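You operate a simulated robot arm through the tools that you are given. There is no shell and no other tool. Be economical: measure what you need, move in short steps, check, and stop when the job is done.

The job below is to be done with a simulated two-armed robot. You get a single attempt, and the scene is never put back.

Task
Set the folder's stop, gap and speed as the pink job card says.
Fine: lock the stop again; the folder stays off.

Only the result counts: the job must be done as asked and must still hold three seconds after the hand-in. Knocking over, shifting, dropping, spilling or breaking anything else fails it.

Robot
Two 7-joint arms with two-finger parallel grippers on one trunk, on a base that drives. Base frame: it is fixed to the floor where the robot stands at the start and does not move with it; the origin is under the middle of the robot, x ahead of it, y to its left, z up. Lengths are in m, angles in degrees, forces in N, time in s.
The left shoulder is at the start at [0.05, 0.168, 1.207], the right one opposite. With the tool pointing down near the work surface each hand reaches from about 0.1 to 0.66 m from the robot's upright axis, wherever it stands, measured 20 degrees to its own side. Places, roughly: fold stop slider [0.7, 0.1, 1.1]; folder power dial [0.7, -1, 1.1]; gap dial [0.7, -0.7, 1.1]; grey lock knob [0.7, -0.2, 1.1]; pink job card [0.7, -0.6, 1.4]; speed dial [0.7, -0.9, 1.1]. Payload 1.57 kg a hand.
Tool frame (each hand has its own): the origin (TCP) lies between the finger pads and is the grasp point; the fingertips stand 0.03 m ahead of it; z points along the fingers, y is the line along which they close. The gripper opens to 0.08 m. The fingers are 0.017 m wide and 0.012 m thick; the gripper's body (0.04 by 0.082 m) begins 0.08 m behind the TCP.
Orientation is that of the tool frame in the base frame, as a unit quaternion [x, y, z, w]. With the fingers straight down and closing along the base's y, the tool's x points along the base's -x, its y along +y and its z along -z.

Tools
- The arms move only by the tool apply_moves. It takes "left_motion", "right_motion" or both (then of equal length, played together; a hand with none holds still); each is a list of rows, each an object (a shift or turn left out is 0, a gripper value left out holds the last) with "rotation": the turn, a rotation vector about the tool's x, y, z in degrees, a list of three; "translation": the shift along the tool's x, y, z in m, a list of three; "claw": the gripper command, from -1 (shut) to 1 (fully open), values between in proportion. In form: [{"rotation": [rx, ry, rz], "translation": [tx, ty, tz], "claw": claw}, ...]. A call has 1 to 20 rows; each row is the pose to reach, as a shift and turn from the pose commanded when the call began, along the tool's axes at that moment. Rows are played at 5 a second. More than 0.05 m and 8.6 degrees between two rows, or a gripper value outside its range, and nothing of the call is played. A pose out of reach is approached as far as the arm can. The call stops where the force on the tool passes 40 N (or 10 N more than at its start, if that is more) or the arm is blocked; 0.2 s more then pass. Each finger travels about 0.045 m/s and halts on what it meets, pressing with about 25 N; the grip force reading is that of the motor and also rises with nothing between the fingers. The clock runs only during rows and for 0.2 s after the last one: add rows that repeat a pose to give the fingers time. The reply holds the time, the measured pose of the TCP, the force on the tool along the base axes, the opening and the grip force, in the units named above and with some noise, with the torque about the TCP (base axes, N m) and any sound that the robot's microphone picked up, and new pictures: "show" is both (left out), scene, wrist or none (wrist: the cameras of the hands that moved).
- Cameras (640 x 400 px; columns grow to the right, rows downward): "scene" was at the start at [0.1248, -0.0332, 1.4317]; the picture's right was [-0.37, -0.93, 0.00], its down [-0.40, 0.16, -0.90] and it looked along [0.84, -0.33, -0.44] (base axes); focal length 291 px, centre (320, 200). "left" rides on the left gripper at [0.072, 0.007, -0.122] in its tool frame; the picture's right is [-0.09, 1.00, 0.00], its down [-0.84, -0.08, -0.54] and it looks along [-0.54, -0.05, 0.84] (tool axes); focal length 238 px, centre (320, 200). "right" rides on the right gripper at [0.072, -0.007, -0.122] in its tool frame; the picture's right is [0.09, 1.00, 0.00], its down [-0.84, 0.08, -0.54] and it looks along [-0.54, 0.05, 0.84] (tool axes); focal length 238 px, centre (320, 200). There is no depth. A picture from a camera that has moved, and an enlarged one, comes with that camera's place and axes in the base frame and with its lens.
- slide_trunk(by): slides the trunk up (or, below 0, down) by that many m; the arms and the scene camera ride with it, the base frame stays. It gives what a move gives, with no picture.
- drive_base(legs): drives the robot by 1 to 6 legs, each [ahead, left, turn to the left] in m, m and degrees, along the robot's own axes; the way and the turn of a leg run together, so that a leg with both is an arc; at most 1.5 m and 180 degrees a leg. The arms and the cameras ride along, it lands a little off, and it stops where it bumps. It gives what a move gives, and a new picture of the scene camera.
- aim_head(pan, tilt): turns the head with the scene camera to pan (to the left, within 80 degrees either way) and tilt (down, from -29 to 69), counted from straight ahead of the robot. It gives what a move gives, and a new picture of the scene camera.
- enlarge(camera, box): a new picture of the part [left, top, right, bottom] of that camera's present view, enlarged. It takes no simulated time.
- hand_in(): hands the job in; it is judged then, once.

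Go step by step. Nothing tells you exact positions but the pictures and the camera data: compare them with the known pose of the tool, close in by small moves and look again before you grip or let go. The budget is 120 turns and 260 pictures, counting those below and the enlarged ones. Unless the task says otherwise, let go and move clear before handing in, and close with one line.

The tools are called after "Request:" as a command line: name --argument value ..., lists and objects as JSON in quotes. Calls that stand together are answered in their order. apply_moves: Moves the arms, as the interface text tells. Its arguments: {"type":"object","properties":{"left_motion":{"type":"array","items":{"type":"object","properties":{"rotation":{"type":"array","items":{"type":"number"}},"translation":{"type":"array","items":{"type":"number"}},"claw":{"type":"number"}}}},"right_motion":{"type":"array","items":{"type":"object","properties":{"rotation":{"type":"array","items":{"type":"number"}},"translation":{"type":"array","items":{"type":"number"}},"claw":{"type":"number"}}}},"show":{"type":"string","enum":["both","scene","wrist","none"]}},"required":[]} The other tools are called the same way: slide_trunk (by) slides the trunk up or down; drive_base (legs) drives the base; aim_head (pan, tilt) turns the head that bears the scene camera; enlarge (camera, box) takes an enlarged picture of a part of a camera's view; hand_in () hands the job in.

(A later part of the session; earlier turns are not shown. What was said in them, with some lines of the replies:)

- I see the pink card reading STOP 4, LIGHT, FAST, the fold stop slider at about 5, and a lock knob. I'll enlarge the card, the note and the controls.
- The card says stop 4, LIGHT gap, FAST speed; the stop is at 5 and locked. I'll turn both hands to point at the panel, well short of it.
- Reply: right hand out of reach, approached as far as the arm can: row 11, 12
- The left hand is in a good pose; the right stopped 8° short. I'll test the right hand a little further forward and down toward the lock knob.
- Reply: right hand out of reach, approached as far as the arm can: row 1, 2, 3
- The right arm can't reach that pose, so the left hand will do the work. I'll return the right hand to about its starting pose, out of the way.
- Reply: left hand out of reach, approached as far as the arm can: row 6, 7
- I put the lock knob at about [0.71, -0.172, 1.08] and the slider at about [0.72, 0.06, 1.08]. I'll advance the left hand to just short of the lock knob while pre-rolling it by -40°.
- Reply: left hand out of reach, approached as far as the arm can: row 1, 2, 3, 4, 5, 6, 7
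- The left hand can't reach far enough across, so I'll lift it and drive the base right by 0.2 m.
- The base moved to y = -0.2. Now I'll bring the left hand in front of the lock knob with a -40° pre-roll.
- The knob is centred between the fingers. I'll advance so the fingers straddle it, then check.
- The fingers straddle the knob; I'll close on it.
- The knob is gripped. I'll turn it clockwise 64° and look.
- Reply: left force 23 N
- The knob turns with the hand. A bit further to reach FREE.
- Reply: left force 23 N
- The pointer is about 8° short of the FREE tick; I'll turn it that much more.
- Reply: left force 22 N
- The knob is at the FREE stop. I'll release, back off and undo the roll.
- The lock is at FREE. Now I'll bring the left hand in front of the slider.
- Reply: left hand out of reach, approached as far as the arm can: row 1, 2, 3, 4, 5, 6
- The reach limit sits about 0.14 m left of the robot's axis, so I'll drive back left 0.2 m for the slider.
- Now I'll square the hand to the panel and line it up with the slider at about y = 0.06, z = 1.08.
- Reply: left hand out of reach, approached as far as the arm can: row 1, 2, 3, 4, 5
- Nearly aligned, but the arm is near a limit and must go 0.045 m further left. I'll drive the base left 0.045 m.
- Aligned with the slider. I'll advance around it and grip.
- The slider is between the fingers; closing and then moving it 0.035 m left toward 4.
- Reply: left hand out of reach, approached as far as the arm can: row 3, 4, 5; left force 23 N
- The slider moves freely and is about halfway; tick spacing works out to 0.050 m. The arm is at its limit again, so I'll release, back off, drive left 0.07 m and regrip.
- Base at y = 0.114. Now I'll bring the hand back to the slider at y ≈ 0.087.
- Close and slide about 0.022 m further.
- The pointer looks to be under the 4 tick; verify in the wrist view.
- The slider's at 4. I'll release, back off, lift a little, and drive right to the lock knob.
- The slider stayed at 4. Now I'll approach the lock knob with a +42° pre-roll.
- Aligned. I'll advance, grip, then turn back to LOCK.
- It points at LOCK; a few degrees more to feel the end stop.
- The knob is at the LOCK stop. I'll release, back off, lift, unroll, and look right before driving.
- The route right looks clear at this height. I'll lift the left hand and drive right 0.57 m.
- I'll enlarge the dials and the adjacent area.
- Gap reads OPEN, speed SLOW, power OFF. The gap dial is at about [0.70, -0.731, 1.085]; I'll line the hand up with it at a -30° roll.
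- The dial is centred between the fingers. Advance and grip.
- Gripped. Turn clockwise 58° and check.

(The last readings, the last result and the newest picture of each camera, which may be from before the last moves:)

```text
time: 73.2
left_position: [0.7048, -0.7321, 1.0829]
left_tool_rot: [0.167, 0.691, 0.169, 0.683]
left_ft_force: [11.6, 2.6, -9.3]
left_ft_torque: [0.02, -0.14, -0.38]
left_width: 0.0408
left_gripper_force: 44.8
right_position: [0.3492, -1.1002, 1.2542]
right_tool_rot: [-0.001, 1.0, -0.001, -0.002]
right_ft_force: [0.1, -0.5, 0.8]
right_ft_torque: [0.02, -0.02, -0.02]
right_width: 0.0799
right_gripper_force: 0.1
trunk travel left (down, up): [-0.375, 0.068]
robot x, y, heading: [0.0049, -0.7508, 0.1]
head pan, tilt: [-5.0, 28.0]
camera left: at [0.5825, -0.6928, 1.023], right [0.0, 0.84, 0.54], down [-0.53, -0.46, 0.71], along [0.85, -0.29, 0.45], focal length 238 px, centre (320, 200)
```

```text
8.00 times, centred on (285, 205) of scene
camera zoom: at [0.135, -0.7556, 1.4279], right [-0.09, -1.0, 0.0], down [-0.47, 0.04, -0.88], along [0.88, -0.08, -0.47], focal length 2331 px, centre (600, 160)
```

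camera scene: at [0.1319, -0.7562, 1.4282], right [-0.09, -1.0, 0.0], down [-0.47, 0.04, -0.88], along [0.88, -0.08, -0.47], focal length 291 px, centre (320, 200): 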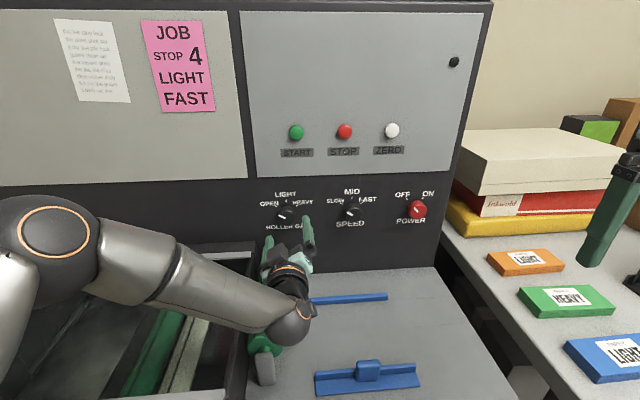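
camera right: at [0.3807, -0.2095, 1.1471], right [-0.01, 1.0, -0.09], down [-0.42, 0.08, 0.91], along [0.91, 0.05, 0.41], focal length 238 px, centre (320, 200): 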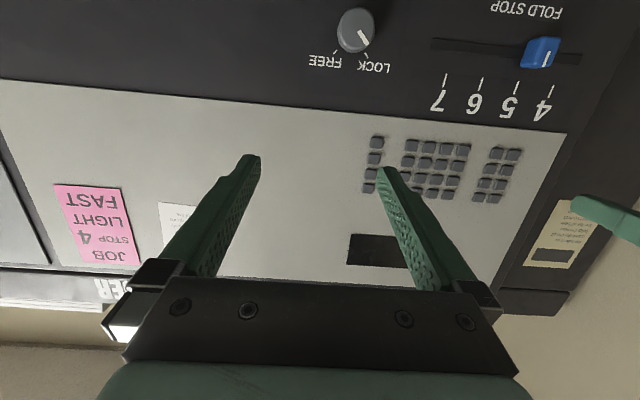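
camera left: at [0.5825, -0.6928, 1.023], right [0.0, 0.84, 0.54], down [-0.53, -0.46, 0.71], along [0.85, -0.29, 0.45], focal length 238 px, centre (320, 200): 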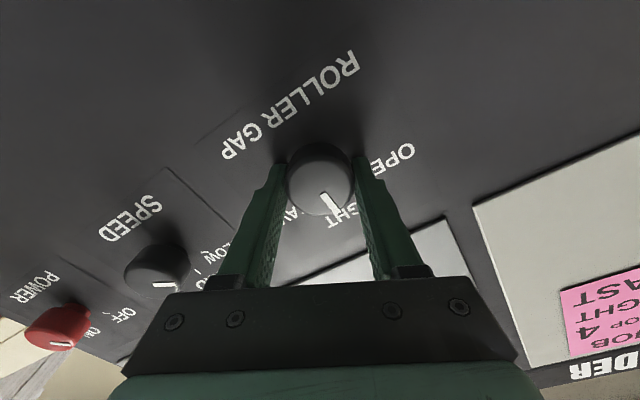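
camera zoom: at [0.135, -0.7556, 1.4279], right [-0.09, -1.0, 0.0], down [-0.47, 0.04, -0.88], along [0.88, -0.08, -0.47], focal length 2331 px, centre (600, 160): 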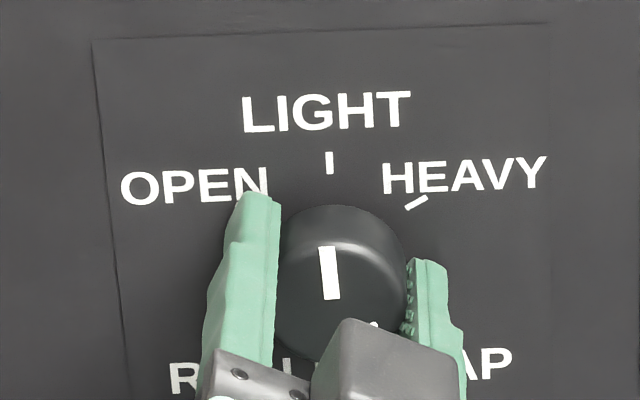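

The pointer is about 3–4° short of LIGHT; a small correction.

Request:
apply_moves --left_motion '[{"rotation": [0, 0, 4]}, {"rotation": [0, 0, 4]}]' --show "none"

Request:
enlarge --camera "scene" --box '[265, 195, 305, 220]'

```text
time: 73.8
left_position: [0.7038, -0.7318, 1.0828]
left_tool_rot: [0.191, 0.684, 0.193, 0.677]
left_ft_force: [10.4, 1.9, -7.4]
left_ft_torque: [0.0, 0.31, -0.08]
left_width: 0.0411
left_gripper_force: 45.0
right_position: [0.3488, -1.1009, 1.254]
right_tool_rot: [-0.001, 1.0, 0.0, -0.001]
right_ft_force: [-1.3, -0.1, 0.2]
right_ft_torque: [0.0, -0.02, 0.03]
right_width: 0.0799
right_gripper_force: 0.0
trunk travel left (down, up): [-0.375, 0.068]
robot x, y, heading: [0.0025, -0.748, -0.3]
head pan, tilt: [-5.0, 28.0]
```

```text
16.00 times, centred on (285, 208) of scene
camera zoom: at [0.1347, -0.7559, 1.4279], right [-0.09, -1.0, 0.0], down [-0.47, 0.04, -0.88], along [0.88, -0.08, -0.47], focal length 4663 px, centre (880, 80)
```

zoom: 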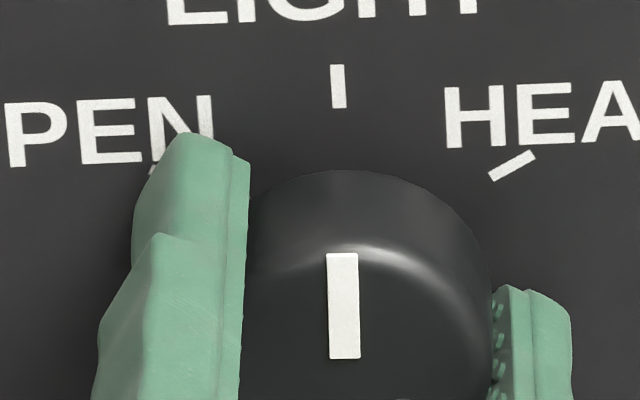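

The gap is at LIGHT. I'll release, back off, unroll and drive right 0.158 m for the speed dial.

Request:
apply_moves --left_motion '[{"claw": 1}, {"claw": 1}, {"claw": 1}, {"claw": 1}, {"claw": 1}, {"translation": [0, 0, -0.04]}, {"translation": [0, 0, -0.08]}, {"translation": [0, 0, -0.09], "rotation": [0, 0, -8]}, {"translation": [0, 0, -0.09], "rotation": [0, 0, -16]}, {"translation": [0, 0, -0.09], "rotation": [0, 0, -24]}, {"translation": [0, 0, -0.09], "rotation": [0, 0, -31]}, {"translation": [0, 0, -0.09], "rotation": [0, 0, -31]}]' --show "none"

Request:
apply_moves --left_motion '[{"translation": [-0.03, 0, 0]}, {"translation": [-0.05, 0, 0]}, {"translation": [-0.05, 0, 0]}]' --show "none"

Request:
enlarge --camera "scene" --box '[245, 175, 445, 300]'

Request:
drive_base --legs '[[0, -0.158, 0]]'

```text
time: 76.4
left_position: [0.6125, -0.7315, 1.0837]
left_tool_rot: [0.0, 0.709, 0.004, 0.705]
left_ft_force: [-0.1, -0.5, 0.4]
left_ft_torque: [0.0, 0.0, 0.02]
left_width: 0.0796
left_gripper_force: 0.1
right_position: [0.3457, -1.101, 1.2556]
right_tool_rot: [-0.001, 1.0, 0.0, 0.0]
right_ft_force: [-0.3, -1.1, -0.2]
right_ft_torque: [0.0, 0.01, -0.01]
right_width: 0.0798
right_gripper_force: 0.2
trunk travel left (down, up): [-0.375, 0.068]
robot x, y, heading: [0.0042, -0.7484, -0.2]
head pan, tilt: [-5.0, 28.0]
```

```text
time: 77.2
left_position: [0.6143, -0.7349, 1.1348]
left_tool_rot: [0.0, 0.709, 0.004, 0.705]
left_ft_force: [-0.4, 0.0, -0.5]
left_ft_torque: [0.03, -0.03, 0.0]
left_width: 0.0798
left_gripper_force: 0.1
right_position: [0.3447, -1.0994, 1.2544]
right_tool_rot: [-0.001, 1.0, 0.0, -0.001]
right_ft_force: [0.4, 0.4, 0.0]
right_ft_torque: [-0.03, 0.01, -0.01]
right_width: 0.0796
right_gripper_force: 0.1
trunk travel left (down, up): [-0.375, 0.068]
robot x, y, heading: [-0.0009, -0.7503, -0.1]
head pan, tilt: [-5.0, 28.0]
```

```text
3.20 times, centred on (345, 238) of scene
camera zoom: at [0.132, -0.7561, 1.4282], right [-0.09, -1.0, 0.0], down [-0.47, 0.04, -0.88], along [0.88, -0.08, -0.47], focal length 932 px, centre (240, 80)
```

zoom: 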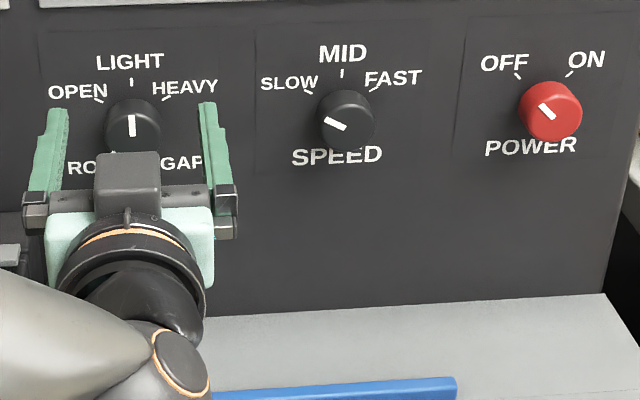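

```text
time: 79.2
left_position: [0.6155, -0.8957, 1.1344]
left_tool_rot: [0.002, 0.71, 0.004, 0.704]
left_ft_force: [0.8, -0.1, 0.3]
left_ft_torque: [-0.01, -0.01, 0.03]
left_width: 0.0799
left_gripper_force: 0.1
right_position: [0.3446, -1.262, 1.2537]
right_tool_rot: [0.0, 1.0, -0.001, 0.0]
right_ft_force: [0.0, 0.1, 0.6]
right_ft_torque: [0.01, -0.02, -0.02]
right_width: 0.0801
right_gripper_force: 0.0
trunk travel left (down, up): [-0.375, 0.068]
robot x, y, heading: [0.0024, -0.9073, 0.0]
head pan, tilt: [-5.0, 28.0]
camera scene: at [0.1319, -0.9156, 1.4282], right [-0.09, -1.0, 0.0], down [-0.47, 0.04, -0.88], along [0.88, -0.08, -0.47], focal length 291 px, centre (320, 200)
```

scene: 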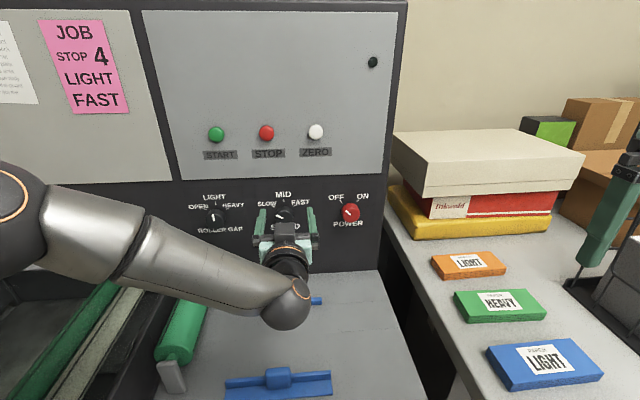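

Now line up with the speed dial at about [0.70, -0.887, 1.083], pre-rolling -56°.

Request:
apply_moves --left_motion '[{"translation": [0.02, 0.004, 0.005], "rotation": [0, 0, -8]}, {"translation": [0.04, 0.009, 0.01], "rotation": [0, 0, -16]}, {"translation": [0.051, 0.009, 0.015], "rotation": [0, 0, -24]}, {"translation": [0.051, 0.009, 0.015], "rotation": [0, 0, -32]}, {"translation": [0.051, 0.009, 0.015], "rotation": [0, 0, -40]}, {"translation": [0.051, 0.009, 0.015], "rotation": [0, 0, -48]}, {"translation": [0.051, 0.009, 0.015], "rotation": [0, 0, -56]}, {"translation": [0.051, 0.009, 0.015], "rotation": [0, 0, -56]}]' --show "wrist"

```text
time: 81.0
left_position: [0.6287, -0.884, 1.0816]
left_tool_rot: [-0.332, 0.627, -0.328, 0.624]
left_ft_force: [0.5, -0.3, 0.8]
left_ft_torque: [0.0, -0.01, 0.02]
left_width: 0.0797
left_gripper_force: 0.1
right_position: [0.3457, -1.2596, 1.2554]
right_tool_rot: [0.0, 1.0, -0.001, -0.001]
right_ft_force: [0.7, 0.1, -0.1]
right_ft_torque: [0.02, -0.02, -0.01]
right_width: 0.0801
right_gripper_force: 0.0
trunk travel left (down, up): [-0.375, 0.068]
robot x, y, heading: [-0.0022, -0.9068, 0.0]
head pan, tilt: [-5.0, 28.0]
camera left: at [0.5074, -0.941, 1.0379], right [-0.01, 0.64, -0.77], down [-0.54, 0.65, 0.54], along [0.84, 0.42, 0.34], focal length 238 px, centre (320, 200)
```

left: 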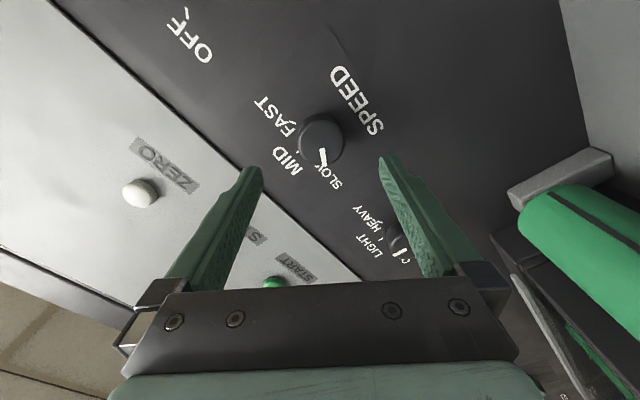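

Aligned. Advance and grip.

Request:
apply_moves --left_motion '[{"translation": [0.002, 0, 0.03]}, {"translation": [0.003, 0.0005, 0.055]}, {"translation": [0.003, 0.0005, 0.075]}, {"translation": [0.003, 0.0005, 0.075]}, {"translation": [0.003, 0.0005, 0.075], "claw": -1}, {"translation": [0.003, 0.0005, 0.075], "claw": -1}, {"translation": [0.003, 0.0005, 0.075], "claw": -1}, {"translation": [0.003, 0.0005, 0.075], "claw": -1}, {"translation": [0.003, 0.0005, 0.075], "claw": -1}, {"translation": [0.003, 0.0005, 0.075], "claw": -1}]' --show "wrist"

Request:
enlarge --camera "scene" --box '[243, 185, 323, 235]'

```text
time: 83.2
left_position: [0.7064, -0.8871, 1.0784]
left_tool_rot: [-0.333, 0.627, -0.327, 0.624]
left_ft_force: [-1.5, 1.1, -2.6]
left_ft_torque: [0.0, 0.04, 0.15]
left_width: 0.0416
left_gripper_force: 45.2
right_position: [0.3448, -1.26, 1.2533]
right_tool_rot: [0.0, 1.0, 0.0, -0.001]
right_ft_force: [0.0, -0.3, 0.0]
right_ft_torque: [0.0, 0.05, 0.01]
right_width: 0.0799
right_gripper_force: 0.1
trunk travel left (down, up): [-0.375, 0.068]
robot x, y, heading: [0.0029, -0.9077, -0.1]
head pan, tilt: [-5.0, 28.0]
camera left: at [0.5841, -0.9432, 1.0344], right [-0.01, 0.64, -0.77], down [-0.54, 0.64, 0.54], along [0.84, 0.42, 0.34], focal length 238 px, centre (320, 200)
```

left: 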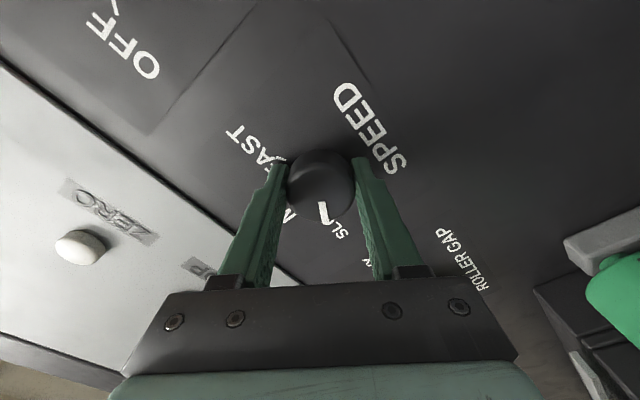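

```text
8.00 times, centred on (283, 210) of scene
camera zoom: at [0.1321, -0.915, 1.4282], right [-0.09, -1.0, 0.0], down [-0.47, 0.04, -0.88], along [0.88, -0.08, -0.47], focal length 2331 px, centre (616, 120)
```

zoom: 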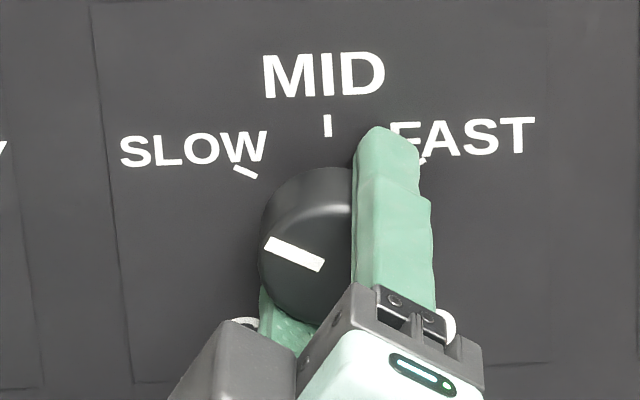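

Gripped. Turn clockwise 112° and check.

Request:
apply_moves --left_motion '[{"rotation": [0, 0, 8]}, {"rotation": [0, 0, 16]}, {"rotation": [0, 0, 24]}, {"rotation": [0, 0, 32]}, {"rotation": [0, 0, 40]}, {"rotation": [0, 0, 48]}, {"rotation": [0, 0, 56]}, {"rotation": [0, 0, 64]}, {"rotation": [0, 0, 72]}, {"rotation": [0, 0, 80]}, {"rotation": [0, 0, 88]}, {"rotation": [0, 0, 96]}, {"rotation": [0, 0, 104]}, {"rotation": [0, 0, 112]}, {"rotation": [0, 0, 112]}]' --show "wrist"

Request:
enlarge --camera "scene" --box '[243, 185, 323, 235]'

```text
time: 86.4
left_position: [0.7059, -0.8836, 1.079]
left_tool_rot: [0.333, 0.628, 0.335, 0.618]
left_ft_force: [-1.8, 14.5, -11.2]
left_ft_torque: [0.05, 0.31, 0.61]
left_width: 0.0415
left_gripper_force: 45.5
right_position: [0.3461, -1.2591, 1.2554]
right_tool_rot: [-0.001, 1.0, 0.0, -0.001]
right_ft_force: [0.1, 0.0, 0.1]
right_ft_torque: [-0.02, -0.02, -0.01]
right_width: 0.0797
right_gripper_force: 0.0
trunk travel left (down, up): [-0.375, 0.068]
robot x, y, heading: [-0.0007, -0.9048, -0.2]
head pan, tilt: [-5.0, 28.0]
camera left: at [0.5834, -0.8214, 1.0465], right [0.0, 0.48, 0.88], down [-0.53, -0.74, 0.4], along [0.85, -0.47, 0.25], focal length 238 px, centre (320, 200)
```

left: 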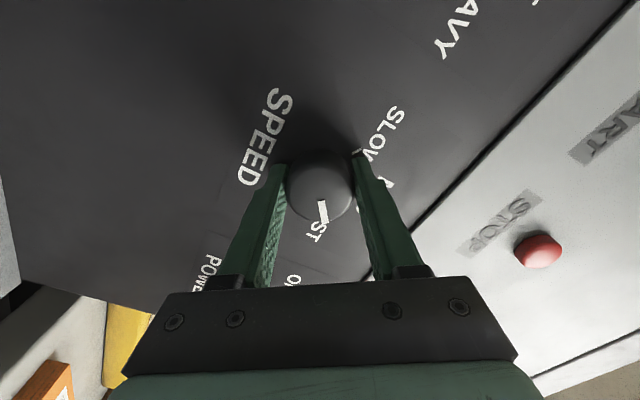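

```text
8.00 times, centred on (283, 210) of scene
camera zoom: at [0.133, -0.9131, 1.4281], right [-0.09, -1.0, 0.0], down [-0.47, 0.04, -0.88], along [0.88, -0.08, -0.47], focal length 2331 px, centre (616, 120)
```

zoom: 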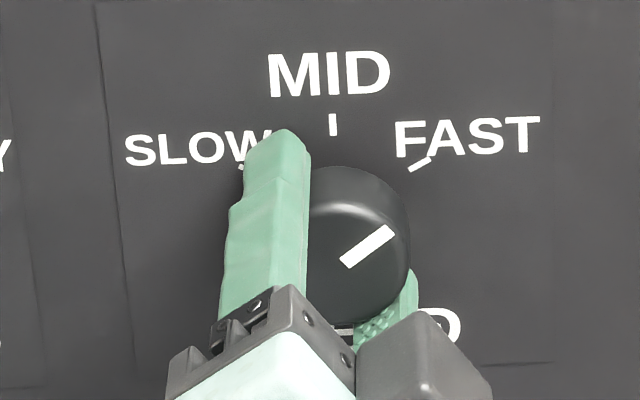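

About 7° short of FAST; turn on.

Request:
apply_moves --left_motion '[{"rotation": [0, 0, 4]}, {"rotation": [0, 0, 8]}, {"rotation": [0, 0, 8]}]' --show "none"

Request:
enlarge --camera "scene" --box '[263, 200, 303, 225]'

```text
time: 87.2
left_position: [0.7061, -0.8845, 1.0797]
left_tool_rot: [0.375, 0.603, 0.376, 0.594]
left_ft_force: [-2.4, 15.7, -8.8]
left_ft_torque: [0.02, 0.17, 0.64]
left_width: 0.0411
left_gripper_force: 45.0
right_position: [0.3457, -1.2581, 1.2554]
right_tool_rot: [0.0, 1.0, -0.001, -0.001]
right_ft_force: [-0.3, -0.6, 0.9]
right_ft_torque: [0.04, -0.03, -0.02]
right_width: 0.0799
right_gripper_force: 0.0
trunk travel left (down, up): [-0.375, 0.068]
robot x, y, heading: [0.0045, -0.9117, -0.0]
head pan, tilt: [-5.0, 28.0]
```

```text
16.00 times, centred on (283, 212) of scene
camera zoom: at [0.1327, -0.9128, 1.4282], right [-0.09, -1.0, 0.0], down [-0.47, 0.04, -0.88], along [0.88, -0.08, -0.47], focal length 4663 px, centre (912, 0)
```

zoom: 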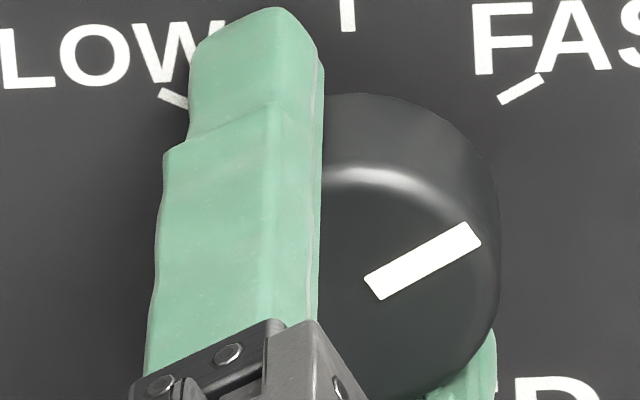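

The speed dial points at FAST. Release, back off, and check.

Request:
apply_moves --left_motion '[{"claw": 1}, {"claw": 1}, {"claw": 1}, {"claw": 1}, {"claw": 1}, {"translation": [0, 0, -0.04]}, {"translation": [0, 0, -0.08]}, {"translation": [0, 0, -0.1], "rotation": [0, 0, -8]}, {"translation": [0, 0, -0.1], "rotation": [0, 0, -16]}, {"translation": [0, 0, -0.1], "rotation": [0, 0, -24]}, {"translation": [0, 0, -0.1], "rotation": [0, 0, -32]}, {"translation": [0, 0, -0.1], "rotation": [0, 0, -40]}, {"translation": [0, 0, -0.1], "rotation": [0, 0, -48]}, {"translation": [0, 0, -0.1], "rotation": [0, 0, -56]}, {"translation": [0, 0, -0.1], "rotation": [0, 0, -64]}]' --show "scene"

Request:
enlarge --camera "scene" --box '[170, 180, 390, 317]'

Request:
aim_head --pan 45 --tilt 18

```text
time: 90.4
left_position: [0.6063, -0.8875, 1.0802]
left_tool_rot: [0.0, 0.71, 0.004, 0.704]
left_ft_force: [-0.8, 0.1, -0.3]
left_ft_torque: [-0.01, -0.01, 0.0]
left_width: 0.0801
left_gripper_force: 0.1
right_position: [0.3445, -1.2606, 1.2542]
right_tool_rot: [0.0, 1.0, 0.0, -0.001]
right_ft_force: [0.1, 0.1, 0.0]
right_ft_torque: [-0.01, 0.0, 0.02]
right_width: 0.0801
right_gripper_force: 0.0
trunk travel left (down, up): [-0.375, 0.068]
robot x, y, heading: [0.0015, -0.9118, -0.2]
head pan, tilt: [-5.0, 28.0]
camera scene: at [0.1318, -0.9153, 1.4282], right [-0.09, -1.0, 0.0], down [-0.47, 0.04, -0.88], along [0.88, -0.08, -0.47], focal length 291 px, centre (320, 200)
```

scene: 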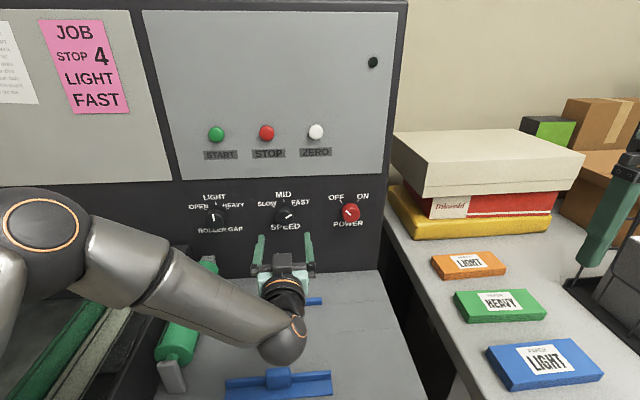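

```text
2.91 times, centred on (280, 248) of scene
camera zoom: at [0.1318, -0.9153, 1.4282], right [-0.09, -1.0, 0.0], down [-0.47, 0.04, -0.88], along [0.88, -0.08, -0.47], focal length 848 px, centre (436, 59)
```

zoom: 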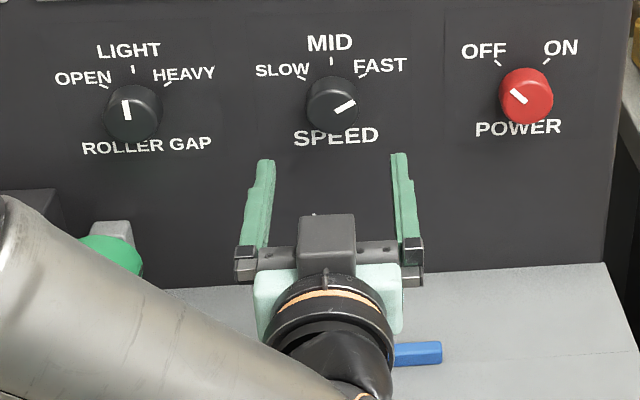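

```text
time: 91.6
left_position: [0.6038, -0.8881, 1.081]
left_tool_rot: [0.001, 0.709, 0.005, 0.705]
left_ft_force: [-0.7, 0.6, 0.1]
left_ft_torque: [0.0, -0.01, 0.0]
left_width: 0.0801
left_gripper_force: 0.1
right_position: [0.3455, -1.2612, 1.2554]
right_tool_rot: [0.0, 1.0, 0.0, -0.002]
right_ft_force: [-0.2, -0.2, 0.5]
right_ft_torque: [0.03, -0.03, -0.01]
right_width: 0.0801
right_gripper_force: 0.1
trunk travel left (down, up): [-0.375, 0.068]
robot x, y, heading: [0.0017, -0.9032, -0.2]
head pan, tilt: [45.0, 18.0]
camera scene: at [0.1071, -0.8413, 1.4444], right [0.71, -0.71, 0.0], down [-0.22, -0.22, -0.95], along [0.67, 0.67, -0.31], focal length 291 px, centre (320, 200)
```

scene: 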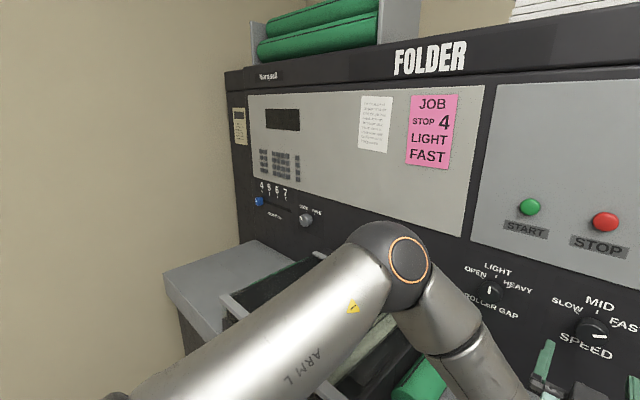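

Request:
enlarge --camera "scene" --box '[245, 175, 335, 232]'

```text
7.02 times, centred on (290, 204) of scene
camera zoom: at [0.1071, -0.8413, 1.4444], right [0.71, -0.71, 0.0], down [-0.22, -0.22, -0.95], along [0.67, 0.67, -0.31], focal length 2045 px, centre (530, 175)
```

zoom: 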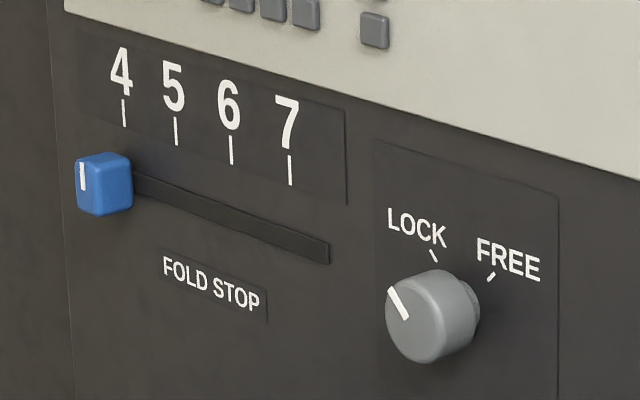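

The stop is at 4 and locked, the gap is at LIGHT, the speed at FAST, and the power is still OFF. Both hands are clear, so I'm handing in.

Request:
hand_in

```text
The job is handed in.
```

The folder is set as the pink card says: stop at 4 and locked again, gap at LIGHT, speed at FAST. The folder is still off, and I've handed the job in.
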